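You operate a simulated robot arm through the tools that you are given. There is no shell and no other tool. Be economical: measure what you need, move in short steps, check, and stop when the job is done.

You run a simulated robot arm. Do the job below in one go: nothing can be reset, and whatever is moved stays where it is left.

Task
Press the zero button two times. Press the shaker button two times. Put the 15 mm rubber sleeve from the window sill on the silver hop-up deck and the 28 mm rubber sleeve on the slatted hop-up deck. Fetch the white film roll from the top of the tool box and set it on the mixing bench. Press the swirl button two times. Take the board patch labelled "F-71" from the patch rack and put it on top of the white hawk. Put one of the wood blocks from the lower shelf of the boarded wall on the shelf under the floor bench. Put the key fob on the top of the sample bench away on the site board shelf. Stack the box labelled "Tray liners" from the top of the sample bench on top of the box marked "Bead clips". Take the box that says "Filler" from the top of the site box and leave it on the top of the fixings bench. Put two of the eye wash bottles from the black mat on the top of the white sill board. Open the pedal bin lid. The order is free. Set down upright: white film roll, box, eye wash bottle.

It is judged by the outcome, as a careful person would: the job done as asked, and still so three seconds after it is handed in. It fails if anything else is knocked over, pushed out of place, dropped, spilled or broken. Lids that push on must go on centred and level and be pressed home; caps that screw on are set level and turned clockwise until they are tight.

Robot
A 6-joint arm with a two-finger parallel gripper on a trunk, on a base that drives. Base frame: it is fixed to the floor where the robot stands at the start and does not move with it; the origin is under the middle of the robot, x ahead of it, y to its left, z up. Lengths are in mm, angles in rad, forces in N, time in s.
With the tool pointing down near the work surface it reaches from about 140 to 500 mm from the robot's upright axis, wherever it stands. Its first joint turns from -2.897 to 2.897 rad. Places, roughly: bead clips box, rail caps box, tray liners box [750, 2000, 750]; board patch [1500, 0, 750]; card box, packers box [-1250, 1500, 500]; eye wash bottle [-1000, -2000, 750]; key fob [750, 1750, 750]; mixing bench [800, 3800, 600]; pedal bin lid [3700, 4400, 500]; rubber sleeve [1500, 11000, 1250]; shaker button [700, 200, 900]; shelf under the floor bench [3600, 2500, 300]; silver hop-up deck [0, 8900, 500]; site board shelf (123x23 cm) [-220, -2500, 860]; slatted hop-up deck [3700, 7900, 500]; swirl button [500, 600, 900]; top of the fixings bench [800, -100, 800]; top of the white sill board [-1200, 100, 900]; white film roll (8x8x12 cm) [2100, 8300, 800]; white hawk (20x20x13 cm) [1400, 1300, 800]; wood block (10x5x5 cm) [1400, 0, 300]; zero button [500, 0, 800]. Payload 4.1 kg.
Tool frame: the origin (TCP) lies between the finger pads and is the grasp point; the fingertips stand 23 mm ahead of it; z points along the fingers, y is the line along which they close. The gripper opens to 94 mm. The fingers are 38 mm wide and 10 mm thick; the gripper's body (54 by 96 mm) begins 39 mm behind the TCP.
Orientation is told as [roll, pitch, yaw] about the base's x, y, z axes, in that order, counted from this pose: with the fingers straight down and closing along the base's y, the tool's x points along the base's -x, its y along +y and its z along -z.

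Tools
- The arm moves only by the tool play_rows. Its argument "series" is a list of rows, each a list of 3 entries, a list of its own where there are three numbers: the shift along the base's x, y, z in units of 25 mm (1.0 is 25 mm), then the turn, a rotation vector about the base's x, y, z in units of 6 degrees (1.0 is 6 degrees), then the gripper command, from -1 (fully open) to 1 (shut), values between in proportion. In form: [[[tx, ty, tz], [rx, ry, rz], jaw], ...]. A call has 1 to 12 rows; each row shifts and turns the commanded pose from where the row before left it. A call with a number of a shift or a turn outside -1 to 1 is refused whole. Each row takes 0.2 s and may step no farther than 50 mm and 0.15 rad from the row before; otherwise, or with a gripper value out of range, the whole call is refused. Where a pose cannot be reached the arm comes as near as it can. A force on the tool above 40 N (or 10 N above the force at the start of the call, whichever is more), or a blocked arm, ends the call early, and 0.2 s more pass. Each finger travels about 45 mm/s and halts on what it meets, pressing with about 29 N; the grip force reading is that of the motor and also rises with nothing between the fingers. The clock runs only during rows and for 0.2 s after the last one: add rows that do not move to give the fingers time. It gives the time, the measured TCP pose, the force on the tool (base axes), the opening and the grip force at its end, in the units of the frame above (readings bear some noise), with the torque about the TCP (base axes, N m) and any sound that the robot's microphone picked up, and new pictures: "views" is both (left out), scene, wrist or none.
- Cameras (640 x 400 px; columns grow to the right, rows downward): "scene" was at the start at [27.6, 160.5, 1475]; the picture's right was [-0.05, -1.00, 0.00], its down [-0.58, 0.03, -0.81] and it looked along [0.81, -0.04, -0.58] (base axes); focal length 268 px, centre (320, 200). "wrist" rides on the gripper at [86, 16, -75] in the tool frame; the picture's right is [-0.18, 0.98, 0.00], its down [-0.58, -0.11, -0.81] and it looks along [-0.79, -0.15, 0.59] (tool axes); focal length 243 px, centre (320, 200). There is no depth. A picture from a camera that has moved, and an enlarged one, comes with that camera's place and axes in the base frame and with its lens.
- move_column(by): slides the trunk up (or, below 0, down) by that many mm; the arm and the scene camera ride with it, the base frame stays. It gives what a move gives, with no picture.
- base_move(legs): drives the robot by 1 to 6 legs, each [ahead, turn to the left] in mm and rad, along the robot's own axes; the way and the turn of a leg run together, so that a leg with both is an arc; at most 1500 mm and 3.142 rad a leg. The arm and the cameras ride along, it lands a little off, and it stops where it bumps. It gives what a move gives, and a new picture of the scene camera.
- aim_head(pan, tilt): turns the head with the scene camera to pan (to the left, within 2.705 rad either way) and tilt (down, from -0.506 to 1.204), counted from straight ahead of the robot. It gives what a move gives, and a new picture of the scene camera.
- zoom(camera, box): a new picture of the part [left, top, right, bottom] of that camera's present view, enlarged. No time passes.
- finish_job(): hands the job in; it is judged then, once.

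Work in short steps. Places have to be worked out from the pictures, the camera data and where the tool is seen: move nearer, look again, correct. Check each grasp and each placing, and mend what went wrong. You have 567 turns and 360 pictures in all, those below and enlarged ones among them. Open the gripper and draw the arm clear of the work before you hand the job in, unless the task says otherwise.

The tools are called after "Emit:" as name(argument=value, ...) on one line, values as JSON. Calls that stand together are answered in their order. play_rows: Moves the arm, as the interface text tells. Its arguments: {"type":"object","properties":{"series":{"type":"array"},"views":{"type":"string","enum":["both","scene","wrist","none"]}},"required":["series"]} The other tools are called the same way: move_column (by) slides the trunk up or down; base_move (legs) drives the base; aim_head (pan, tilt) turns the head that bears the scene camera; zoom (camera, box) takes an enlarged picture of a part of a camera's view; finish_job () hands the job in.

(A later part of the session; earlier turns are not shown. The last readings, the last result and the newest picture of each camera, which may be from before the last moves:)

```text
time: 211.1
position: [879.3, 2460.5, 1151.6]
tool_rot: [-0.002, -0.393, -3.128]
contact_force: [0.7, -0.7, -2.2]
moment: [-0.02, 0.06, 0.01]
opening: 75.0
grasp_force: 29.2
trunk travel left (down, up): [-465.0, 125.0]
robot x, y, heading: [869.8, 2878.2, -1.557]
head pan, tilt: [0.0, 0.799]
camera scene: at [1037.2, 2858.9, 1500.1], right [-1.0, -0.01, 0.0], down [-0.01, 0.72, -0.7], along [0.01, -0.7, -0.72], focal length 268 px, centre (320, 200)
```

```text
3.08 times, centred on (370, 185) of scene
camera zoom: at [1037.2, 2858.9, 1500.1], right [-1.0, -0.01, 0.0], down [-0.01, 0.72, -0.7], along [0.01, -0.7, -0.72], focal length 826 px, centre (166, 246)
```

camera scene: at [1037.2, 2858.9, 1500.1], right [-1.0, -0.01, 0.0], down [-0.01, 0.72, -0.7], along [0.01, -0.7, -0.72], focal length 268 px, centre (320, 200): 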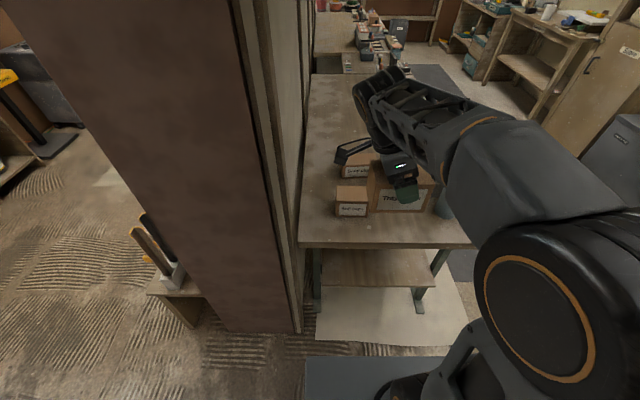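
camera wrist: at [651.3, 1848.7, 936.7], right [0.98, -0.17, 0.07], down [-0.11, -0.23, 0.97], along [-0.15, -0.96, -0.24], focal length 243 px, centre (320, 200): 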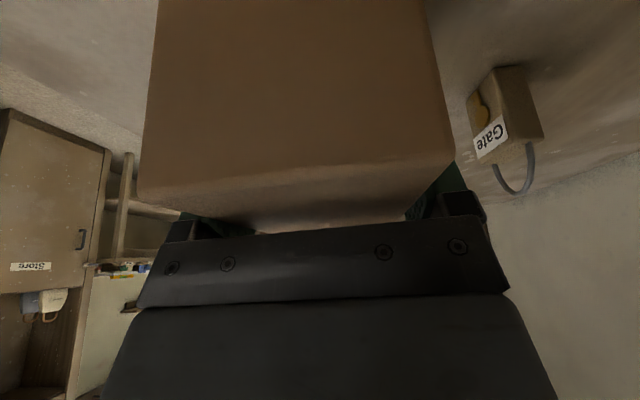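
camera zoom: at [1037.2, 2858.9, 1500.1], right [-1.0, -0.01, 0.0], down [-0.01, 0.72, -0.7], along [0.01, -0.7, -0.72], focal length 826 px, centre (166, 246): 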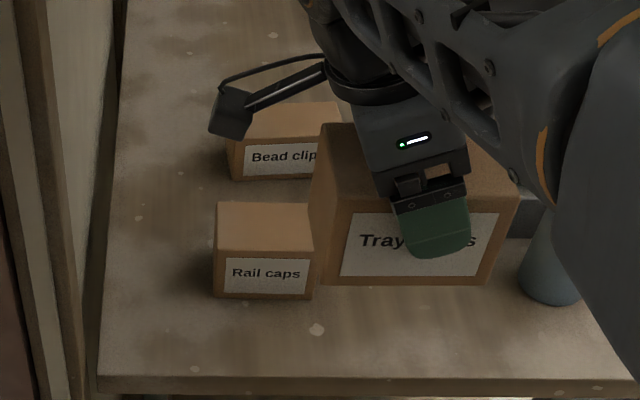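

Bead clips top centre ≈[900,2030], long side along x. I move up to the bench end and swing the tool +90° so it leans forward.

Emit:
base_move(legs=[[205, 0]])

Emit:
play_rows(series=[[[0, 0, 0], [0, 0, 1], 1], [[0, 0, 0], [0, 0, 1], 1], [[0, 0, 0], [0, 0, 1], 1], [[0, 0, 0], [0, 0, 1], 1], [[0, 0, 0], [0, 0, 1], 1], [[0, 0, 0], [0, 0, 1], 1], [[0, 0, 0], [0, 0, 1], 1], [[0, 0, 0], [0, 0, 1], 1], [[0, 0, 0], [0, 0, 1], 1], [[0, 0, 0], [0, 0, 1], 1], [[0, 0, 0], [0, 0, 1], 1], [[0, 0, 0], [0, 0, 1], 1]], views="none")

Emit:
play_rows(series=[[[0.2, -0.9, 0], [0, 0, 1], 1], [[0.2, -0.9, 0], [0, 0, 1], 1], [[0.2, -0.9, 0], [0, 0, 0.9], 1], [[0.2, -0.9, 0], [0, 0, 0], 1], [[0.1, -0.9, 0], [0, 0, 0], 1], [[0, -0.9, 0], [0, 0, 0], 1], [[0, -0.9, 0], [0, 0, 0], 1], [[0, -0.8, 0], [0, 0, 0], 1], [[0, -0.8, 0], [0, 0, 0], 1]], views="both")

```text
time: 212.8
position: [879.2, 2255.7, 1150.7]
tool_rot: [-0.003, -0.393, -3.131]
contact_force: [-0.8, 0.2, -2.8]
moment: [0.01, 0.02, 0.04]
opening: 74.9
grasp_force: 29.3
trunk travel left (down, up): [-465.0, 125.0]
robot x, y, heading: [874.7, 2675.0, -1.564]
head pan, tilt: [0.0, 0.799]
camera scene: at [1039.2, 2653.4, 1500.0], right [-1.0, -0.01, 0.0], down [-0.01, 0.72, -0.7], along [0.01, -0.7, -0.72], focal length 268 px, centre (320, 200)
```

scene: 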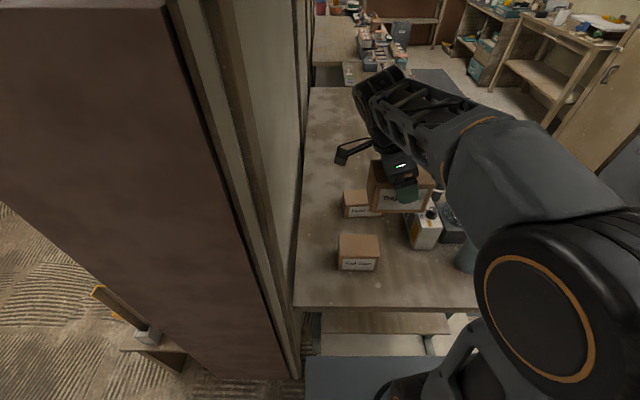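

```text
time: 215.4
position: [880.4, 2256.5, 1152.1]
tool_rot: [-0.004, -0.393, -1.872]
contact_force: [0.2, 0.8, -2.6]
moment: [-0.01, -0.02, 0.0]
opening: 74.8
grasp_force: 29.1
trunk travel left (down, up): [-465.0, 125.0]
robot x, y, heading: [874.7, 2675.0, -1.56]
head pan, tilt: [0.0, 0.799]
```

```text
time: 217.4
position: [902.9, 2058.3, 1149.9]
tool_rot: [-0.001, -0.394, -1.571]
contact_force: [-0.1, -0.6, -2.9]
moment: [0.03, -0.01, 0.03]
opening: 75.0
grasp_force: 29.2
trunk travel left (down, up): [-465.0, 125.0]
robot x, y, heading: [871.2, 2674.0, -1.564]
head pan, tilt: [0.0, 0.799]
camera scene: at [1039.2, 2653.4, 1500.0], right [-1.0, -0.01, 0.0], down [-0.01, 0.72, -0.7], along [0.01, -0.7, -0.72], focal length 268 px, centre (320, 200)
camera wrist: at [919.6, 2167.4, 1186.1], right [0.98, -0.17, 0.07], down [-0.11, -0.23, 0.97], along [-0.15, -0.96, -0.24], focal length 243 px, centre (320, 200)
```

scene: 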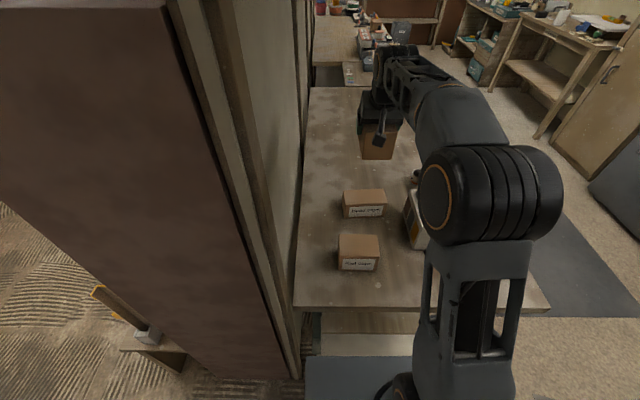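
wrist: 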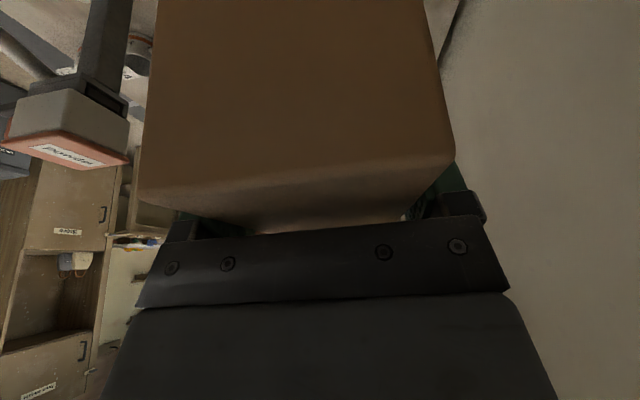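

Reach works. I zoom on the Bead clips box to fix its position.

Emit:
zoom(camera="scene", box=[300, 100, 460, 280])

```text
2.22 times, centred on (380, 190) of scene
camera zoom: at [1039.2, 2653.4, 1500.0], right [-1.0, -0.01, 0.0], down [-0.01, 0.72, -0.7], along [0.01, -0.7, -0.72], focal length 596 px, centre (187, 222)
```

zoom: 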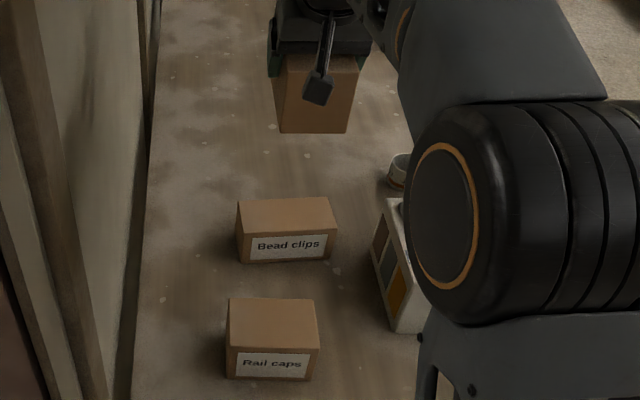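

Bead clips: centre ≈[901,2033], top z≈877. I shift 23 mm and lower the trunk to hover just above.

Emit:
play_rows(series=[[[0, -0.46, 0], [0, 0, 0], 1], [[0, -0.46, 0], [0, 0, 0], 1]], views="none")

Emit:
move_column(by=-180)

Emit:
aim_head(pan=0.0, tilt=0.7)

Emit:
zoom(camera="scene", box=[300, 100, 460, 280])

```text
time: 218.0
position: [902.2, 2035.7, 1150.1]
tool_rot: [-0.003, -0.394, -1.572]
contact_force: [-0.5, -0.6, -3.2]
moment: [0.02, 0.03, 0.03]
opening: 74.7
grasp_force: 28.6
trunk travel left (down, up): [-465.0, 125.0]
robot x, y, heading: [870.9, 2671.3, -1.561]
head pan, tilt: [0.0, 0.799]
```

```text
time: 220.0
position: [902.1, 2036.5, 971.8]
tool_rot: [-0.004, -0.394, -1.57]
contact_force: [-0.4, 0.1, -2.8]
moment: [-0.01, 0.01, 0.0]
opening: 74.7
grasp_force: 29.1
trunk travel left (down, up): [-285.0, 305.0]
robot x, y, heading: [869.2, 2675.0, -1.56]
head pan, tilt: [0.0, 0.799]
```

```text
time: 220.6
position: [902.2, 2036.0, 970.7]
tool_rot: [-0.004, -0.395, -1.57]
contact_force: [-1.3, 0.2, -2.4]
moment: [-0.01, -0.01, 0.0]
opening: 74.8
grasp_force: 28.4
trunk travel left (down, up): [-285.0, 305.0]
robot x, y, heading: [872.8, 2677.7, -1.56]
head pan, tilt: [0.0, 0.7]
camera scene: at [1039.2, 2649.4, 1328.2], right [-1.0, -0.01, 0.0], down [-0.01, 0.64, -0.76], along [0.01, -0.76, -0.64], focal length 268 px, centre (320, 200)
```

scene: 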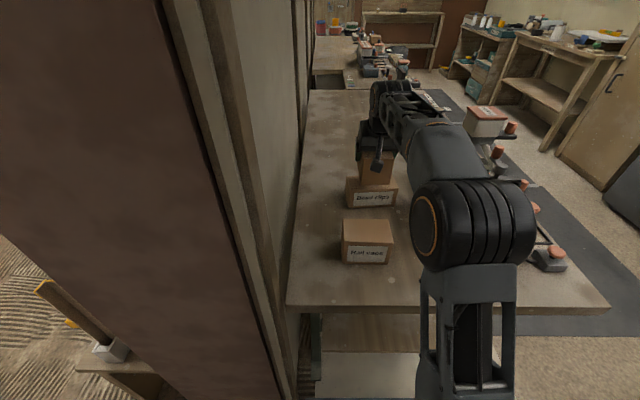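

```text
2.22 times, centred on (380, 190) of scene
camera zoom: at [1039.2, 2649.4, 1328.2], right [-1.0, -0.01, 0.0], down [-0.01, 0.64, -0.76], along [0.01, -0.76, -0.64], focal length 596 px, centre (187, 222)
```

zoom: 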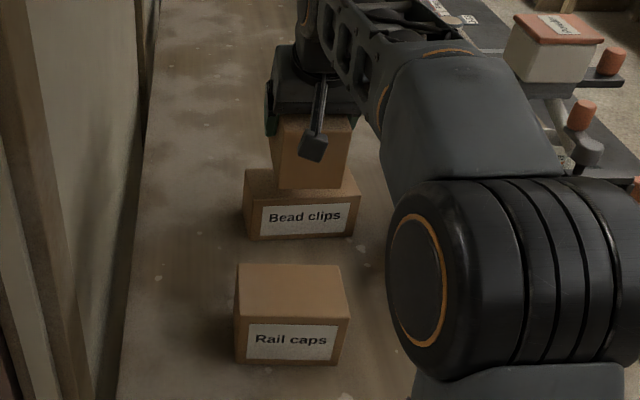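

Well aligned above Bead clips. I lower gently until contact.

Emit:
play_rows(series=[[[0, 0, -0.3], [0, 0, 0], 1], [[0, 0, -0.3], [0, 0, 0], 1], [[0, 0, -0.2], [0, 0, 0], 1], [[0, 0, -0.1], [0, 0, 0], 1], [[0, 0, -0.1], [0, 0, 0], 1], [[0, 0, -0.1], [0, 0, 0], 1], [[0, 0, -0.1], [0, 0, 0], 1]], views="none")

```text
time: 222.2
position: [903.3, 2035.4, 942.6]
tool_rot: [-0.004, -0.396, -1.571]
contact_force: [-0.7, 0.2, -2.6]
moment: [-0.01, 0.01, 0.02]
opening: 74.7
grasp_force: 28.9
trunk travel left (down, up): [-285.0, 305.0]
robot x, y, heading: [872.2, 2673.8, -1.564]
head pan, tilt: [0.0, 0.7]
```

Emit:
play_rows(series=[[[0, 0, -0.1], [0, 0, 0], 1], [[0, 0, -0.1], [0, 0, 0], 1], [[0, 0, -0.1], [0, 0, 0], 1], [[0, 0, -0.1], [0, 0, 0], 1]], views="none")

Emit:
zoom(camera="scene", box=[300, 100, 460, 280])

```text
time: 223.2
position: [902.2, 2034.6, 932.7]
tool_rot: [-0.001, -0.395, -1.569]
contact_force: [0.0, -0.1, -1.5]
moment: [-0.05, -0.1, 0.0]
opening: 74.7
grasp_force: 29.6
trunk travel left (down, up): [-285.0, 305.0]
robot x, y, heading: [875.4, 2672.9, -1.562]
head pan, tilt: [0.0, 0.7]
```

```text
2.22 times, centred on (380, 190) of scene
camera zoom: at [1039.2, 2649.5, 1328.3], right [-1.0, -0.01, 0.0], down [-0.01, 0.64, -0.76], along [0.01, -0.76, -0.64], focal length 596 px, centre (187, 222)
```

zoom: 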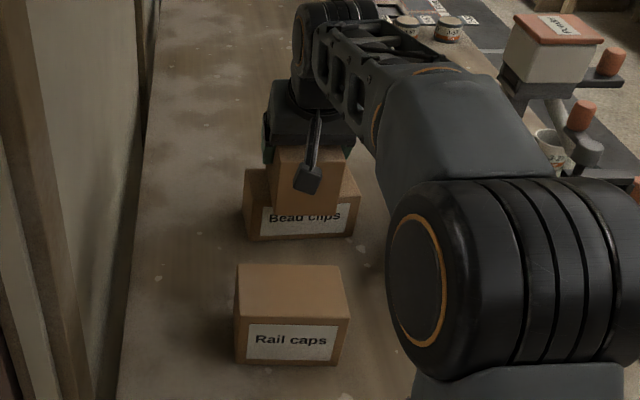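

Contact is just beginning. 2 mm more, then release.

Emit:
play_rows(series=[[[0, 0, -0.06], [0, 0, 0], 1], [[0, 0, -0.04], [0, 0, 0], 1]], views="none")

Emit:
play_rows(series=[[[0, 0, 0], [0, 0, 0], 0.4], [[0, 0, 0], [0, 0, 0], 0], [[0, 0, 0], [0, 0, 0], -0.7], [[0, 0, 0], [0, 0, 0], -1], [[0, 0, 0], [0, 0, 0], -1]], views="both")

```text
time: 223.8
position: [902.1, 2036.7, 932.1]
tool_rot: [0.0, -0.401, -1.57]
contact_force: [-0.3, -3.1, 12.6]
moment: [0.08, -0.47, -0.08]
opening: 74.6
grasp_force: 29.0
trunk travel left (down, up): [-285.0, 305.0]
robot x, y, heading: [874.1, 2673.5, -1.562]
head pan, tilt: [0.0, 0.7]
```

```text
time: 225.0
position: [901.3, 2036.1, 928.7]
tool_rot: [-0.004, -0.396, -1.571]
contact_force: [1.1, 0.0, -1.2]
moment: [-0.02, -0.02, 0.01]
opening: 93.9
grasp_force: 0.1
trunk travel left (down, up): [-285.0, 305.0]
robot x, y, heading: [872.2, 2677.8, -1.564]
head pan, tilt: [0.0, 0.7]
camera scene: at [1039.2, 2649.6, 1328.3], right [-1.0, -0.01, 0.0], down [-0.01, 0.64, -0.76], along [0.01, -0.76, -0.64], focal length 268 px, centre (320, 200)
camera wrist: at [918.9, 2145.5, 964.1], right [0.98, -0.17, 0.07], down [-0.11, -0.23, 0.97], along [-0.15, -0.96, -0.24], focal length 243 px, centre (320, 200)
```

scene: 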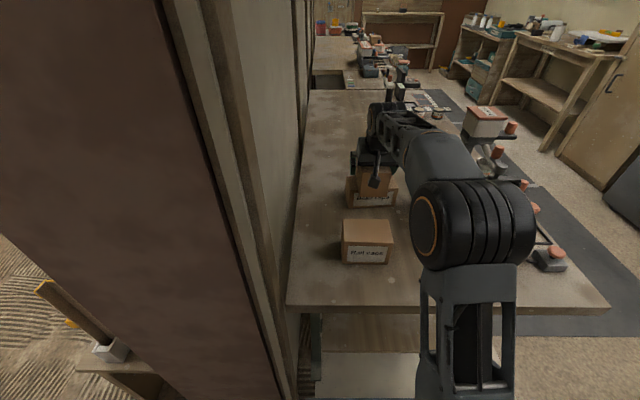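
wrist: 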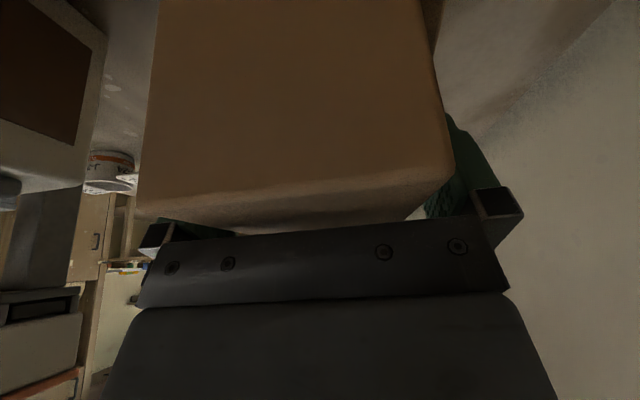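

Released. Lift vertically and check the stack.

Emit:
play_rows(series=[[[-0.1, 0, 0.3], [0, 0, 0], -1], [[0, 0, 0.6], [0, 0, 0], -1], [[0, 0, 1], [0, 0, 0], -1], [[0, 0, 1], [0, 0, 0], -1], [[0, 0, 1], [0, 0, 0], -1], [[0, 1, 1], [0, 0, 0], -1], [[0, 1, 0.5], [0, 0, 0], -1], [[0, 1, 0.5], [0, 0, 0], -1]], views="none")

Emit:
zoom(camera="scene", box=[300, 100, 460, 280])

```text
time: 226.8
position: [899.2, 2111.6, 1077.0]
tool_rot: [-0.003, -0.395, -1.571]
contact_force: [0.3, 1.0, -0.5]
moment: [0.03, -0.02, -0.01]
opening: 94.0
grasp_force: 0.0
trunk travel left (down, up): [-285.0, 305.0]
robot x, y, heading: [876.4, 2676.0, -1.56]
head pan, tilt: [0.0, 0.7]
```

```text
2.22 times, centred on (380, 190) of scene
camera zoom: at [1039.2, 2649.5, 1328.3], right [-1.0, -0.01, 0.0], down [-0.01, 0.64, -0.76], along [0.01, -0.76, -0.64], focal length 596 px, centre (187, 222)
```

zoom: 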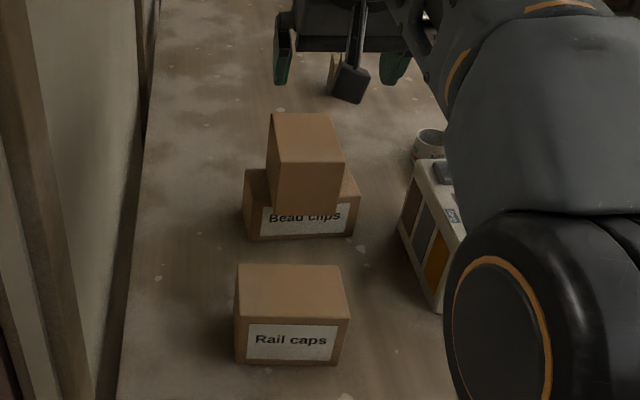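

Stack is good. Next I go to the other side of the boarded wall. Retract and straighten the tool, then drive around and look.

Emit:
play_rows(series=[[[0, 1, 0], [1, 0, 0], -1], [[0, 1, 0], [1, 0, 0], -1], [[0, 1, 0], [1, 0, 0], -1], [[0, 1, 0], [0.77, 0, 0], -1], [[0, 1, 0], [0, 0, 0], -1], [[0, 1, 0], [0, 0, 0], -1], [[0, 1, 0], [0, 0, 0], -1], [[0, 1, 0], [0, 0, 0], -1], [[0, 1, 0], [0, 0, 0], -1]], views="none")

Emit:
base_move(legs=[[-150, 0], [0, 1.56], [1250, 0], [0, -1.571], [700, 0]])

Emit:
aim_head(pan=-0.6, tilt=0.45)

Emit:
aim_head(pan=0.8, tilt=0.45)

```text
time: 228.8
position: [899.8, 2337.0, 1074.3]
tool_rot: [-0.003, 0.0, -1.57]
contact_force: [-0.5, 0.2, -0.8]
moment: [0.0, -0.02, 0.03]
opening: 93.9
grasp_force: 0.1
trunk travel left (down, up): [-285.0, 305.0]
robot x, y, heading: [873.5, 2676.6, -1.564]
head pan, tilt: [0.0, 0.7]
```

```text
time: 247.2
position: [2131.8, 1772.3, 1075.5]
tool_rot: [-0.004, 0.0, -1.601]
contact_force: [0.6, -0.1, -0.4]
moment: [0.02, -0.03, 0.04]
opening: 93.9
grasp_force: 0.1
trunk travel left (down, up): [-285.0, 305.0]
robot x, y, heading: [2113.0, 2112.7, -1.594]
head pan, tilt: [0.0, 0.7]
camera scene: at [2281.1, 2081.9, 1328.3], right [-1.0, 0.02, 0.0], down [0.01, 0.64, -0.77], along [-0.02, -0.76, -0.64], focal length 268 px, centre (320, 200)
```

scene: 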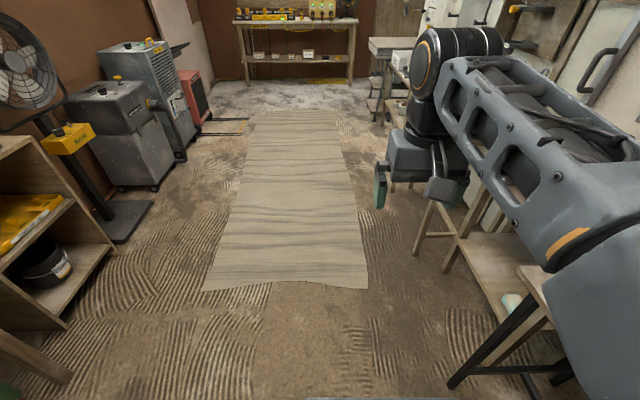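

```text
time: 248.2
position: [2131.8, 1771.9, 1075.0]
tool_rot: [-0.004, 0.001, -1.601]
contact_force: [0.1, 0.2, 0.4]
moment: [-0.01, 0.04, 0.02]
opening: 93.9
grasp_force: 0.1
trunk travel left (down, up): [-285.0, 305.0]
robot x, y, heading: [2116.3, 2107.1, -1.594]
head pan, tilt: [-0.6, 0.45]
camera scene: at [2229.4, 2092.0, 1350.4], right [-0.81, 0.58, 0.0], down [0.25, 0.35, -0.9], along [-0.52, -0.73, -0.44], focal length 268 px, centre (320, 200)
```

scene: 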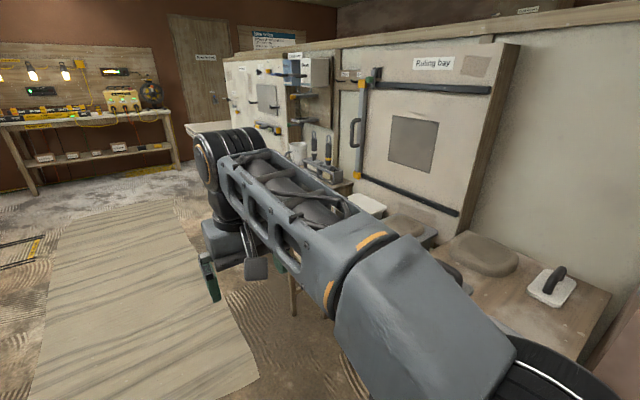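

```text
time: 249.8
position: [2131.2, 1772.1, 1075.7]
tool_rot: [-0.005, 0.001, -1.601]
contact_force: [0.2, -0.1, 0.0]
moment: [0.01, 0.01, 0.0]
opening: 94.0
grasp_force: 0.0
trunk travel left (down, up): [-285.0, 305.0]
robot x, y, heading: [2114.5, 2112.3, -1.591]
head pan, tilt: [0.799, 0.45]
camera scene: at [2347.4, 2101.2, 1350.5], right [-0.71, -0.7, 0.0], down [-0.31, 0.31, -0.9], along [0.63, -0.64, -0.44], focal length 268 px, centre (320, 200)
```

scene: 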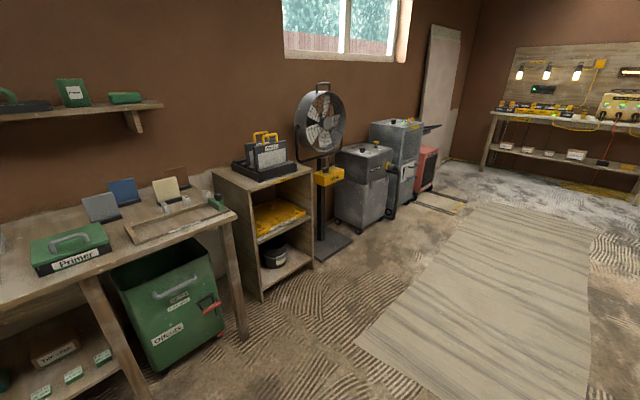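

The boarded wall is on the right. I drive along and face it to look for the hawk, patch rack and wood blocks.

Emit:
base_move(legs=[[1100, 0], [0, -1.55]])

Emit:
aim_head(pan=0.0, tilt=0.55)

Emit:
aim_head(pan=0.7, tilt=0.55)

```text
time: 259.2
position: [1749.9, 975.5, 1075.5]
tool_rot: [-0.003, -0.001, 3.126]
contact_force: [0.6, 0.2, 0.7]
moment: [-0.02, 0.0, 0.0]
opening: 94.0
grasp_force: 0.1
trunk travel left (down, up): [-285.0, 305.0]
robot x, y, heading: [2087.8, 998.2, 3.134]
head pan, tilt: [0.799, 0.45]
camera scene: at [2084.6, 762.6, 1350.5], right [-0.71, 0.7, 0.0], down [0.31, 0.31, -0.9], along [-0.63, -0.64, -0.44], focal length 268 px, centre (320, 200)
```

scene: 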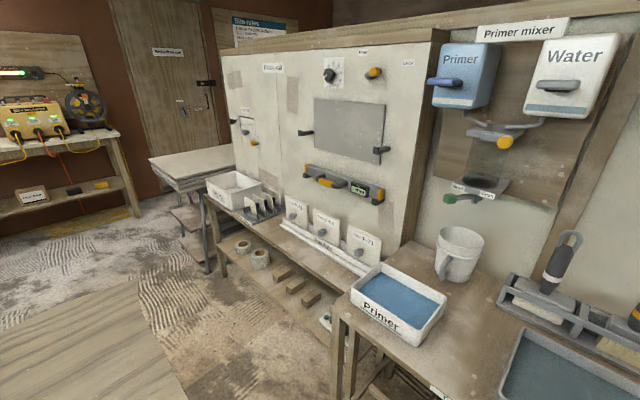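

```text
time: 260.4
position: [1750.1, 975.3, 1075.4]
tool_rot: [-0.004, 0.0, 3.125]
contact_force: [0.1, -0.5, 0.6]
moment: [-0.01, -0.01, 0.03]
opening: 94.1
grasp_force: 0.0
trunk travel left (down, up): [-285.0, 305.0]
robot x, y, heading: [2090.0, 996.6, 3.131]
head pan, tilt: [0.0, 0.55]
camera scene: at [2059.4, 828.6, 1341.4], right [0.01, 1.0, 0.0], down [0.52, 0.0, -0.85], along [-0.85, 0.01, -0.52], focal length 268 px, centre (320, 200)
```

scene: 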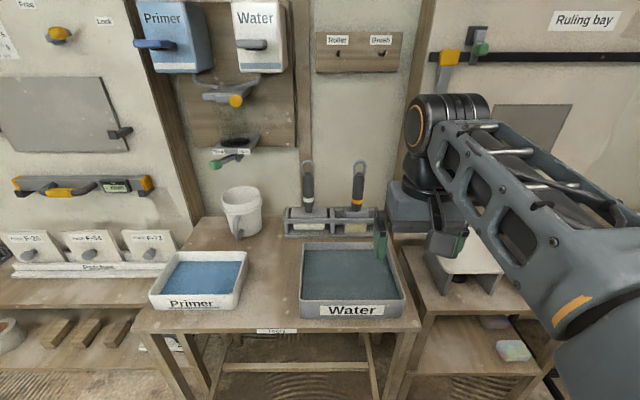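

```text
time: 261.4
position: [1750.2, 974.9, 1075.4]
tool_rot: [-0.004, 0.002, 3.125]
contact_force: [0.0, -0.5, 0.5]
moment: [0.01, -0.02, -0.01]
opening: 93.9
grasp_force: 0.0
trunk travel left (down, up): [-285.0, 305.0]
robot x, y, heading: [2090.2, 996.7, 3.132]
head pan, tilt: [0.7, 0.55]
camera scene: at [2080.0, 770.7, 1341.4], right [-0.64, 0.77, 0.0], down [0.4, 0.33, -0.85], along [-0.66, -0.54, -0.52], focal length 268 px, centre (320, 200)
```

scene: 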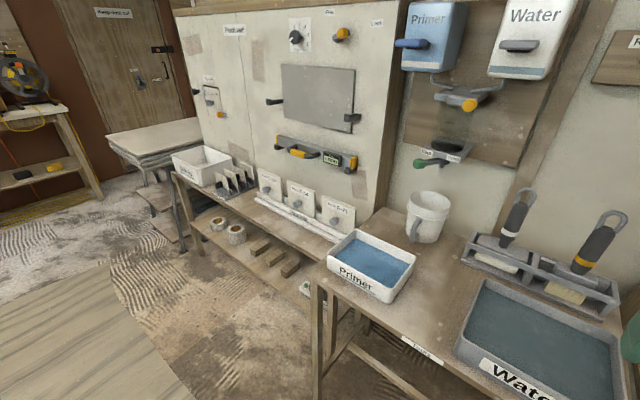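

Emit:
zoom(camera="scene", box=[160, 140, 380, 300])

Emit:
aim_head(pan=-0.6, tilt=0.7)

```text
2.50 times, centred on (270, 220) of scene
camera zoom: at [2080.0, 770.7, 1341.4], right [-0.64, 0.77, 0.0], down [0.4, 0.33, -0.85], along [-0.66, -0.54, -0.52], focal length 671 px, centre (445, 150)
```

zoom: 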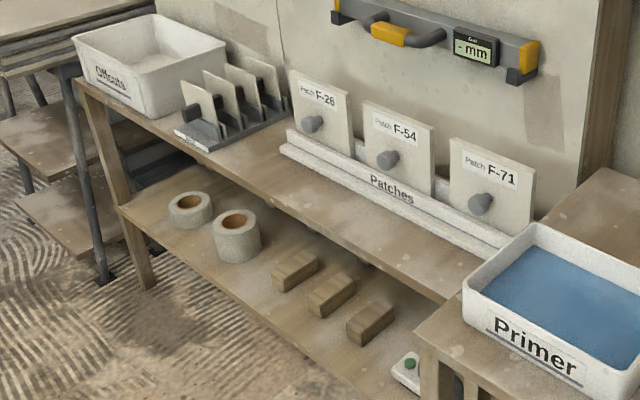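

```text
time: 262.9
position: [1750.2, 975.9, 1075.1]
tool_rot: [-0.004, 0.001, 3.126]
contact_force: [-0.2, 0.0, -0.5]
moment: [0.0, 0.01, 0.0]
opening: 93.5
grasp_force: 0.1
trunk travel left (down, up): [-285.0, 305.0]
robot x, y, heading: [2088.8, 997.4, 3.129]
head pan, tilt: [-0.6, 0.7]
camera scene: at [2079.4, 876.5, 1328.3], right [0.57, 0.82, 0.0], down [0.53, -0.37, -0.77], along [-0.63, 0.44, -0.64], focal length 268 px, centre (320, 200)
```

scene: 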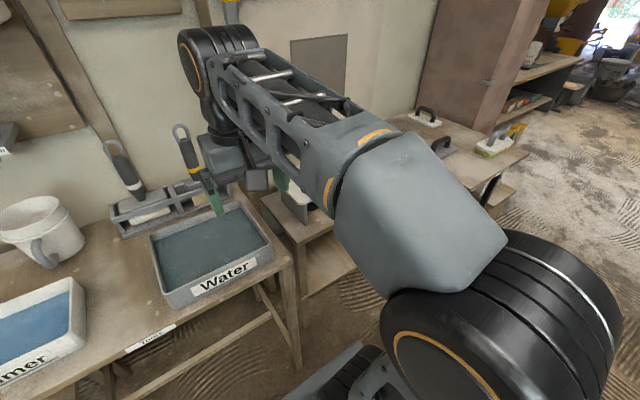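

F-71 is the right-most patch with a grey knob, near [1500,350]. To lay it flat with knob up I'd grip the knob with the tool horizontal and camera side up; I test how far the tool can roll by yawing it here.

Emit:
play_rows(series=[[[0, 0, 0], [0, 0, 1], -1], [[0, 0, 0], [0, 0, 1], -1], [[0, 0, 0], [0, 0, 1], -1], [[0, 0, 0], [0, 0, 1], -1], [[0, 0, 0], [0, 0, 1], -1], [[0, 0, 0], [0, 0, 1], -1], [[0, 0, 0], [0, 0, 1], -1], [[0, 0, 0], [0, 0, 1], -1], [[0, 0, 0], [0, 0, 1], -1], [[0, 0, 0], [0, 0, 1], -1], [[0, 0, 0], [0, 0, 1], -1], [[0, 0, 0], [0, 0, 1], -1]], views="none")

Emit:
play_rows(series=[[[0, 0, 0], [0, 0, 1], -1], [[0, 0, 0], [0, 0, 1], -1], [[0, 0, 0], [0, 0, 1], -1], [[0, 0, 0], [0, 0, 1], -1], [[0, 0, 0], [0, 0, 1], -1], [[0, 0, 0], [0, 0, 1], -1], [[0, 0, 0], [0, 0, 1], -1], [[0, 0, 0], [0, 0, 1], -1], [[0, 0, 0], [0, 0, 1], -1], [[0, 0, 0], [0, 0, 1], -1], [[0, 0, 0], [0, 0, 1], -1], [[0, 0, 0], [0, 0, 1], -1]], views="none")

Emit:
play_rows(series=[[[0, 0, 0], [0, 0, 1], -1], [[0, 0, 0], [0, 0, 1], -1], [[0, 0, 0], [0, 0, 1], -1], [[0, 0, 0], [0, 0, 1], -1], [[0, 0, 0], [0, 0, 1], -1], [[0, 0, 0], [0, 0, 1], -1]], views="none")

```text
time: 265.5
position: [1751.3, 976.7, 1075.1]
tool_rot: [-0.006, -0.001, -1.899]
contact_force: [-0.2, 0.4, -0.6]
moment: [-0.02, -0.04, 0.01]
opening: 94.2
grasp_force: 0.1
trunk travel left (down, up): [-285.0, 305.0]
robot x, y, heading: [2087.5, 996.5, 3.141]
head pan, tilt: [-0.6, 0.7]
```

```text
time: 268.1
position: [1750.2, 976.4, 1075.0]
tool_rot: [-0.004, 0.001, -0.643]
contact_force: [0.2, -0.8, 0.2]
moment: [0.02, -0.02, -0.03]
opening: 94.0
grasp_force: 0.0
trunk travel left (down, up): [-285.0, 305.0]
robot x, y, heading: [2093.4, 994.9, 3.132]
head pan, tilt: [-0.6, 0.7]
```

```text
time: 269.5
position: [1750.8, 966.5, 1074.6]
tool_rot: [-0.001, 0.001, -0.019]
contact_force: [0.1, 0.2, -0.3]
moment: [0.01, 0.01, -0.03]
opening: 94.0
grasp_force: 0.1
out of reach, approached as far as the arm can: row 6
trunk travel left (down, up): [-285.0, 305.0]
robot x, y, heading: [2086.4, 996.9, 3.129]
head pan, tilt: [-0.6, 0.7]
```

The flipped yaw (camera on the far side) is just reachable. I drive to stand in front of the patch rack at y≈370.

Emit:
base_move(legs=[[0, 1.571], [630, 0], [0, -1.571], [110, 0]])

Emit:
aim_head(pan=0.2, tilt=0.7)

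```text
time: 281.7
position: [1641.1, 336.3, 1073.5]
tool_rot: [-0.002, 0.0, -0.061]
contact_force: [0.6, 0.2, 0.1]
moment: [-0.02, 0.01, 0.0]
opening: 94.0
grasp_force: 0.0
trunk travel left (down, up): [-285.0, 305.0]
robot x, y, heading: [1979.0, 351.7, 3.097]
head pan, tilt: [-0.6, 0.7]
camera scene: at [1965.2, 234.3, 1328.3], right [0.6, 0.8, 0.0], down [0.51, -0.39, -0.77], along [-0.61, 0.46, -0.64], focal length 268 px, centre (320, 200)
```

scene: 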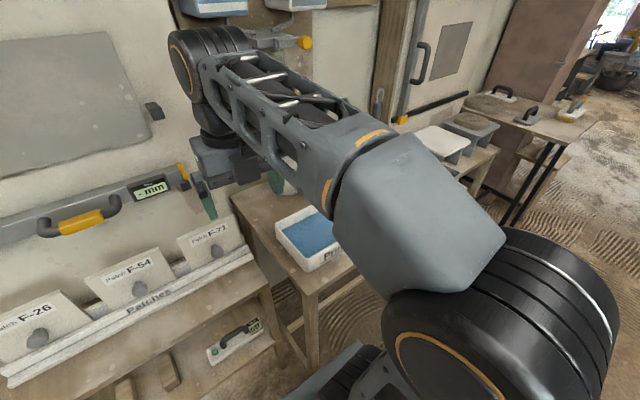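

```text
time: 282.8
position: [1640.2, 337.1, 1075.4]
tool_rot: [-0.001, 0.0, -0.062]
contact_force: [-1.0, 0.4, 0.7]
moment: [0.01, 0.03, 0.0]
opening: 94.0
grasp_force: 0.0
trunk travel left (down, up): [-285.0, 305.0]
robot x, y, heading: [1979.3, 350.9, 3.096]
head pan, tilt: [0.201, 0.7]
camera scene: at [1948.8, 170.1, 1328.3], right [-0.15, 0.99, 0.0], down [0.64, 0.1, -0.76], along [-0.76, -0.12, -0.64], focal length 268 px, centre (320, 200)
```

scene: 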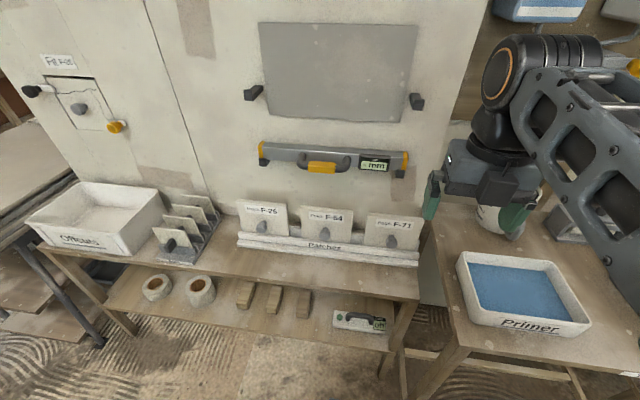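

F-71's knob triangulates to ≈[1413,291,749]. I lower the trunk and pitch the tool forward (camera side up) in front of it.

Emit:
move_column(by=-200)

Emit:
play_rows(series=[[[-0.4, -0.15, 0], [0, 1, 0], -1], [[-0.4, -0.15, 0], [0, 1, 0], -1], [[-0.4, -0.15, 0], [0, 1, 0], -1], [[-0.4, -0.15, 0], [0, 1, 0], -1], [[-0.4, -0.15, 0], [0, 1, 0], -1], [[-0.4, -0.15, 0], [0, 1, 0], -1], [[-0.4, -0.15, 0], [0, 1, 0], -1], [[-0.4, -0.15, 0], [0, 1, 0], -1], [[-0.4, -0.15, 0], [0, 1, 0], -1], [[-0.4, -0.15, 0], [0, 1, 0], -1], [[-0.4, -0.15, 0], [0, 1, 0], -1], [[-0.4, -0.15, 0], [0, 0.5, 0], -1]], views="both")

```text
time: 285.0
position: [1640.2, 336.9, 874.7]
tool_rot: [0.001, -0.001, -0.061]
contact_force: [0.1, -0.7, -0.6]
moment: [-0.03, 0.03, -0.02]
opening: 93.8
grasp_force: 0.0
trunk travel left (down, up): [-85.0, 505.0]
robot x, y, heading: [1979.9, 352.2, 3.097]
head pan, tilt: [0.201, 0.7]
```

```text
time: 287.6
position: [1520.7, 291.8, 873.9]
tool_rot: [-0.158, 1.2, -0.169]
contact_force: [-0.8, -0.1, 0.1]
moment: [-0.04, -0.03, 0.02]
opening: 94.0
grasp_force: 0.1
trunk travel left (down, up): [-85.0, 505.0]
robot x, y, heading: [1978.0, 350.5, 3.097]
head pan, tilt: [0.201, 0.7]
camera scene: at [1948.9, 170.1, 1128.3], right [-0.15, 0.99, 0.0], down [0.64, 0.1, -0.77], along [-0.76, -0.12, -0.64], focal length 268 px, centre (320, 200)
camera wrist: at [1558.7, 313.1, 980.9], right [0.09, 0.97, -0.23], down [0.96, -0.14, -0.25], along [-0.27, -0.2, -0.94], focal length 243 px, centre (320, 200)
```

scene: 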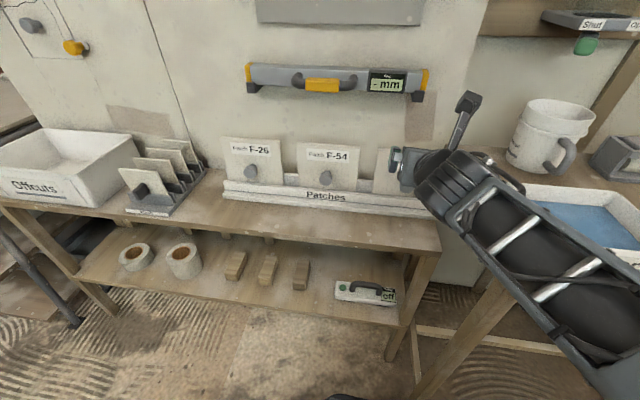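
wrist: 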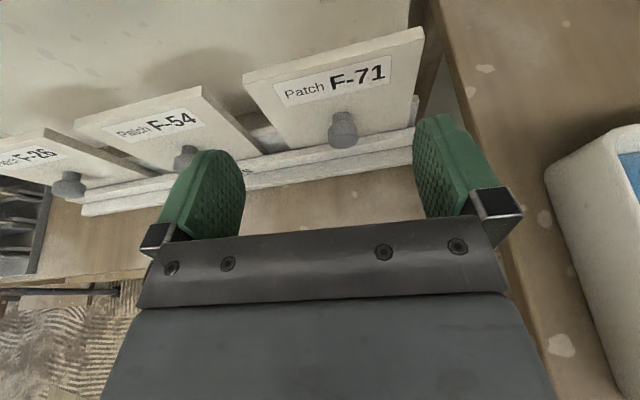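

Good view of F-71's knob. I descend 60 mm to triangulate it with the wrist camera.

Emit:
play_rows(series=[[[0, 0.1, -1], [0, 0, 0], -1], [[0, 0.1, -1], [0, 0, 0], -1], [[0, 0, -0.4], [0, 0, 0], -1], [[0, 0, 0], [0, 0, 0], -1]], views="both")

```text
time: 288.6
position: [1520.4, 296.5, 813.2]
tool_rot: [-0.156, 1.201, -0.165]
contact_force: [0.3, 0.5, 0.5]
moment: [0.0, 0.02, 0.01]
opening: 93.7
grasp_force: 0.0
trunk travel left (down, up): [-85.0, 505.0]
robot x, y, heading: [1976.3, 351.3, 3.094]
head pan, tilt: [0.201, 0.7]
camera scene: at [1948.9, 170.1, 1128.3], right [-0.15, 0.99, 0.0], down [0.64, 0.1, -0.76], along [-0.76, -0.12, -0.64], focal length 268 px, centre (320, 200)
camera wrist: at [1559.3, 318.0, 919.9], right [0.09, 0.97, -0.23], down [0.96, -0.14, -0.25], along [-0.27, -0.2, -0.94], focal length 243 px, centre (320, 200)
```

scene: 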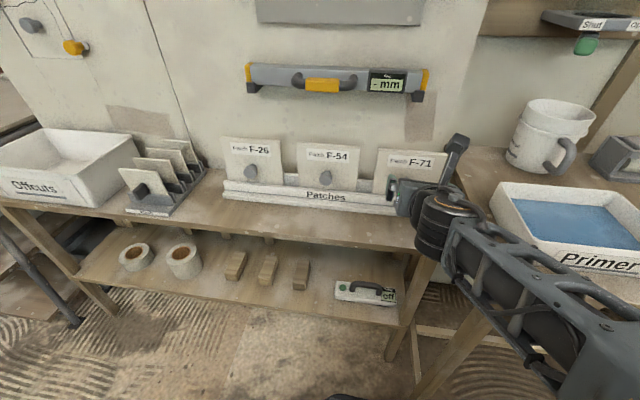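
wrist: 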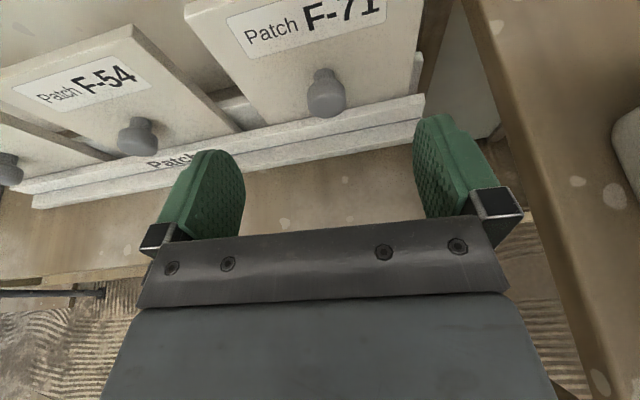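

Knob head ≈[1409,293,735], rail top ≈700. I move to a pre-grasp point 80 mm back along the finger direction.

Emit:
play_rows(series=[[[-0.7, -0.07, -0.9], [0, 0, 0], -1], [[-0.7, -0.07, -0.9], [0, 0, 0], -1], [[0, 0, 0], [0, 0, 0], -1]], views="both")

```text
time: 289.4
position: [1485.0, 292.5, 770.3]
tool_rot: [-0.158, 1.198, -0.167]
contact_force: [-0.4, 0.2, -0.5]
moment: [0.01, -0.04, -0.04]
opening: 94.1
grasp_force: 0.1
trunk travel left (down, up): [-85.0, 505.0]
robot x, y, heading: [1979.0, 353.6, 3.096]
head pan, tilt: [0.201, 0.7]
camera scene: at [1948.9, 170.1, 1128.3], right [-0.15, 0.99, 0.0], down [0.64, 0.1, -0.76], along [-0.76, -0.12, -0.64], focal length 268 px, centre (320, 200)
camera wrist: at [1524.4, 314.3, 877.0], right [0.09, 0.97, -0.23], down [0.96, -0.14, -0.25], along [-0.27, -0.2, -0.94], focal length 243 px, centre (320, 200)
```

scene: 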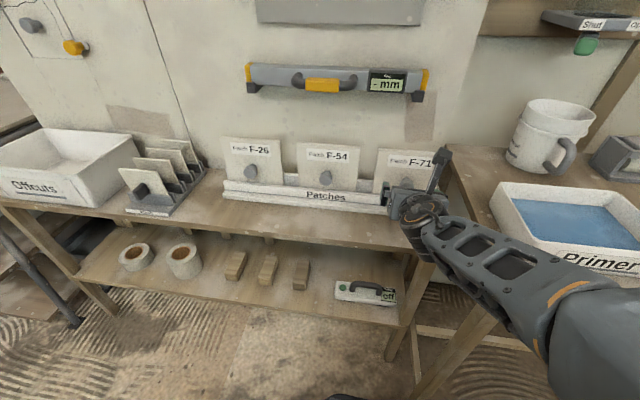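
wrist: 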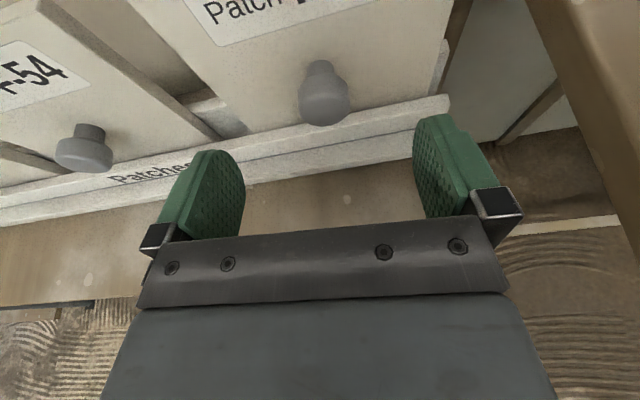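

The knob is centred between the fingers. I advance along the finger direction.

Emit:
play_rows(series=[[[-0.65, 0, -0.25], [0, 0, 0], -1], [[-0.65, 0, -0.25], [0, 0, 0], -1], [[-0.65, 0, -0.25], [0, 0, 0], -1], [[-0.4, 0, -0.15], [0, 0, 0], -1], [[0, 0, 0], [0, 0, 0], -1]], views="both")

Emit:
zoom(camera="scene", box=[340, 120, 480, 240])

```text
time: 290.6
position: [1425.9, 292.5, 747.3]
tool_rot: [-0.157, 1.199, -0.168]
contact_force: [0.9, -0.1, -0.2]
moment: [-0.06, 0.04, 0.05]
opening: 94.0
grasp_force: 0.1
trunk travel left (down, up): [-85.0, 505.0]
robot x, y, heading: [1981.9, 355.0, 3.094]
head pan, tilt: [0.201, 0.7]
camera scene: at [1948.9, 170.1, 1128.3], right [-0.15, 0.99, 0.0], down [0.64, 0.1, -0.76], along [-0.76, -0.12, -0.64], focal length 268 px, centre (320, 200)
camera wrist: at [1465.9, 314.6, 853.9], right [0.09, 0.97, -0.23], down [0.96, -0.14, -0.25], along [-0.27, -0.2, -0.94], focal length 243 px, centre (320, 200)
```

scene: 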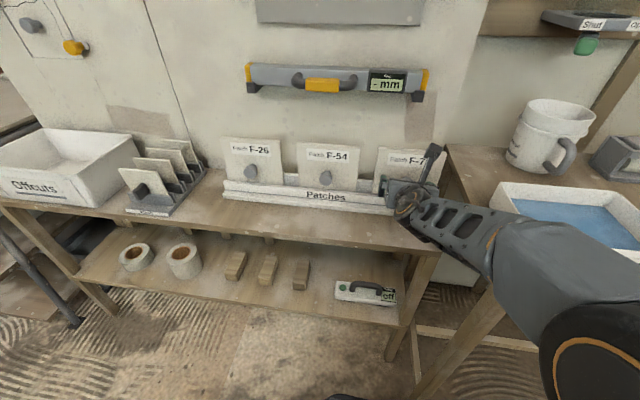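
wrist: 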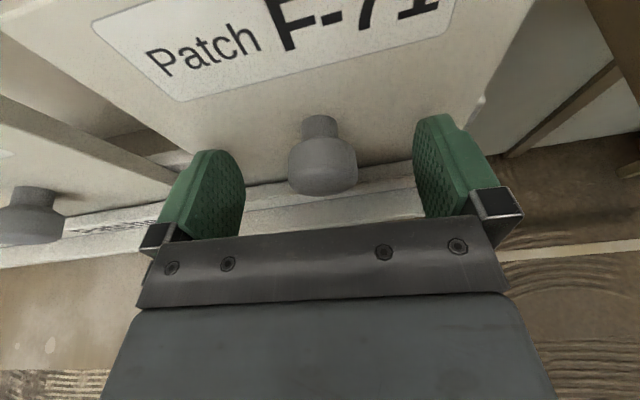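

```text
3.33 times, centred on (410, 180) of scene
camera zoom: at [1948.9, 170.1, 1128.3], right [-0.15, 0.99, 0.0], down [0.64, 0.1, -0.76], along [-0.76, -0.12, -0.64], focal length 895 px, centre (20, 267)
```

zoom: 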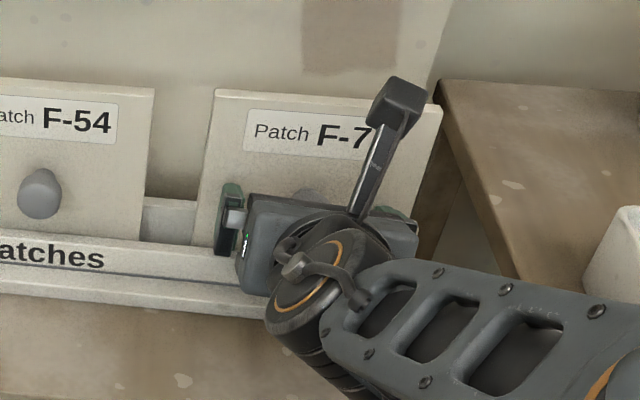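

Knob is near the fingertips; advance 10 mm more and close.

Emit:
play_rows(series=[[[-0.2, 0, -0.08], [0, 0, 0], -1], [[-0.2, 0, -0.08], [0, 0, 0], -1], [[0, 0, 0], [0, 0, 0], 1], [[0, 0, 0], [0, 0, 0], 1], [[0, 0, 0], [0, 0, 0], 1], [[0, 0, 0], [0, 0, 0], 1], [[0, 0, 0], [0, 0, 0], 1], [[0, 0, 0], [0, 0, 0], 1], [[0, 0, 0], [0, 0, 0], 1]], views="wrist")

```text
time: 292.6
position: [1416.9, 292.6, 742.0]
tool_rot: [-0.156, 1.198, -0.167]
contact_force: [-2.2, 2.7, -0.2]
moment: [-0.08, 0.2, 0.37]
opening: 31.7
grasp_force: 29.2
trunk travel left (down, up): [-85.0, 505.0]
robot x, y, heading: [1982.2, 359.1, 3.096]
head pan, tilt: [0.201, 0.7]
camera wrist: at [1456.1, 314.5, 849.0], right [0.09, 0.97, -0.23], down [0.96, -0.14, -0.25], along [-0.27, -0.2, -0.94], focal length 243 px, centre (320, 200)
```

wrist: 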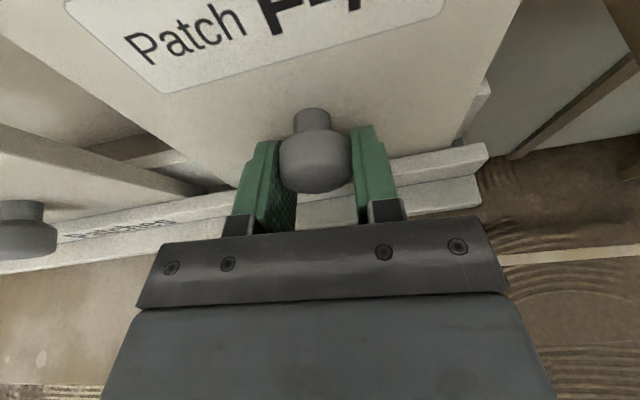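

Knob gripped at 31.7 mm. Lift slowly straight up out of the slot.

Emit:
play_rows(series=[[[0, 0, 0.2], [0, 0, 0], 1], [[0, 0, 0.3], [0, 0, 0], 1], [[0, 0, 0.4], [0, 0, 0], 1], [[0, 0, 0.6], [0, 0, 0], 1], [[0, 0, 0.8], [0, 0, 0], 1], [[0, 0, 0.8], [0, 0, 0], 1], [[0, 0, 0.8], [0, 0, 0], 1]], views="both")

```text
time: 294.2
position: [1415.0, 292.8, 840.7]
tool_rot: [-0.159, 1.198, -0.169]
contact_force: [-0.4, -0.7, -2.7]
moment: [0.01, -0.04, -0.03]
opening: 31.5
grasp_force: 28.6
trunk travel left (down, up): [-85.0, 505.0]
robot x, y, heading: [1984.2, 352.4, 3.095]
head pan, tilt: [0.201, 0.7]
camera scene: at [1948.6, 170.1, 1128.2], right [-0.15, 0.99, 0.0], down [0.64, 0.1, -0.76], along [-0.76, -0.12, -0.64], focal length 268 px, centre (320, 200)
camera wrist: at [1454.8, 314.6, 947.5], right [0.09, 0.97, -0.23], down [0.96, -0.14, -0.25], along [-0.27, -0.2, -0.94], focal length 243 px, centre (320, 200)
```

scene: 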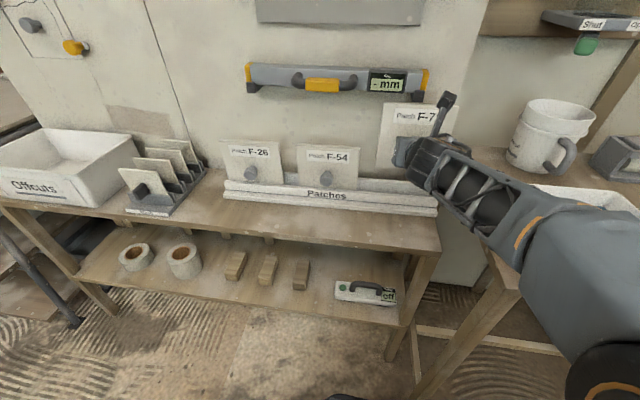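
wrist: 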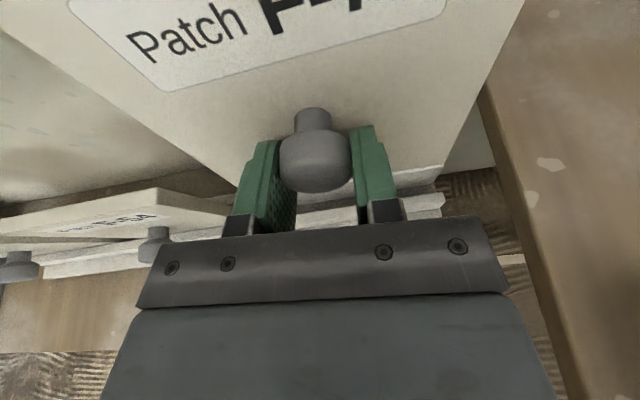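

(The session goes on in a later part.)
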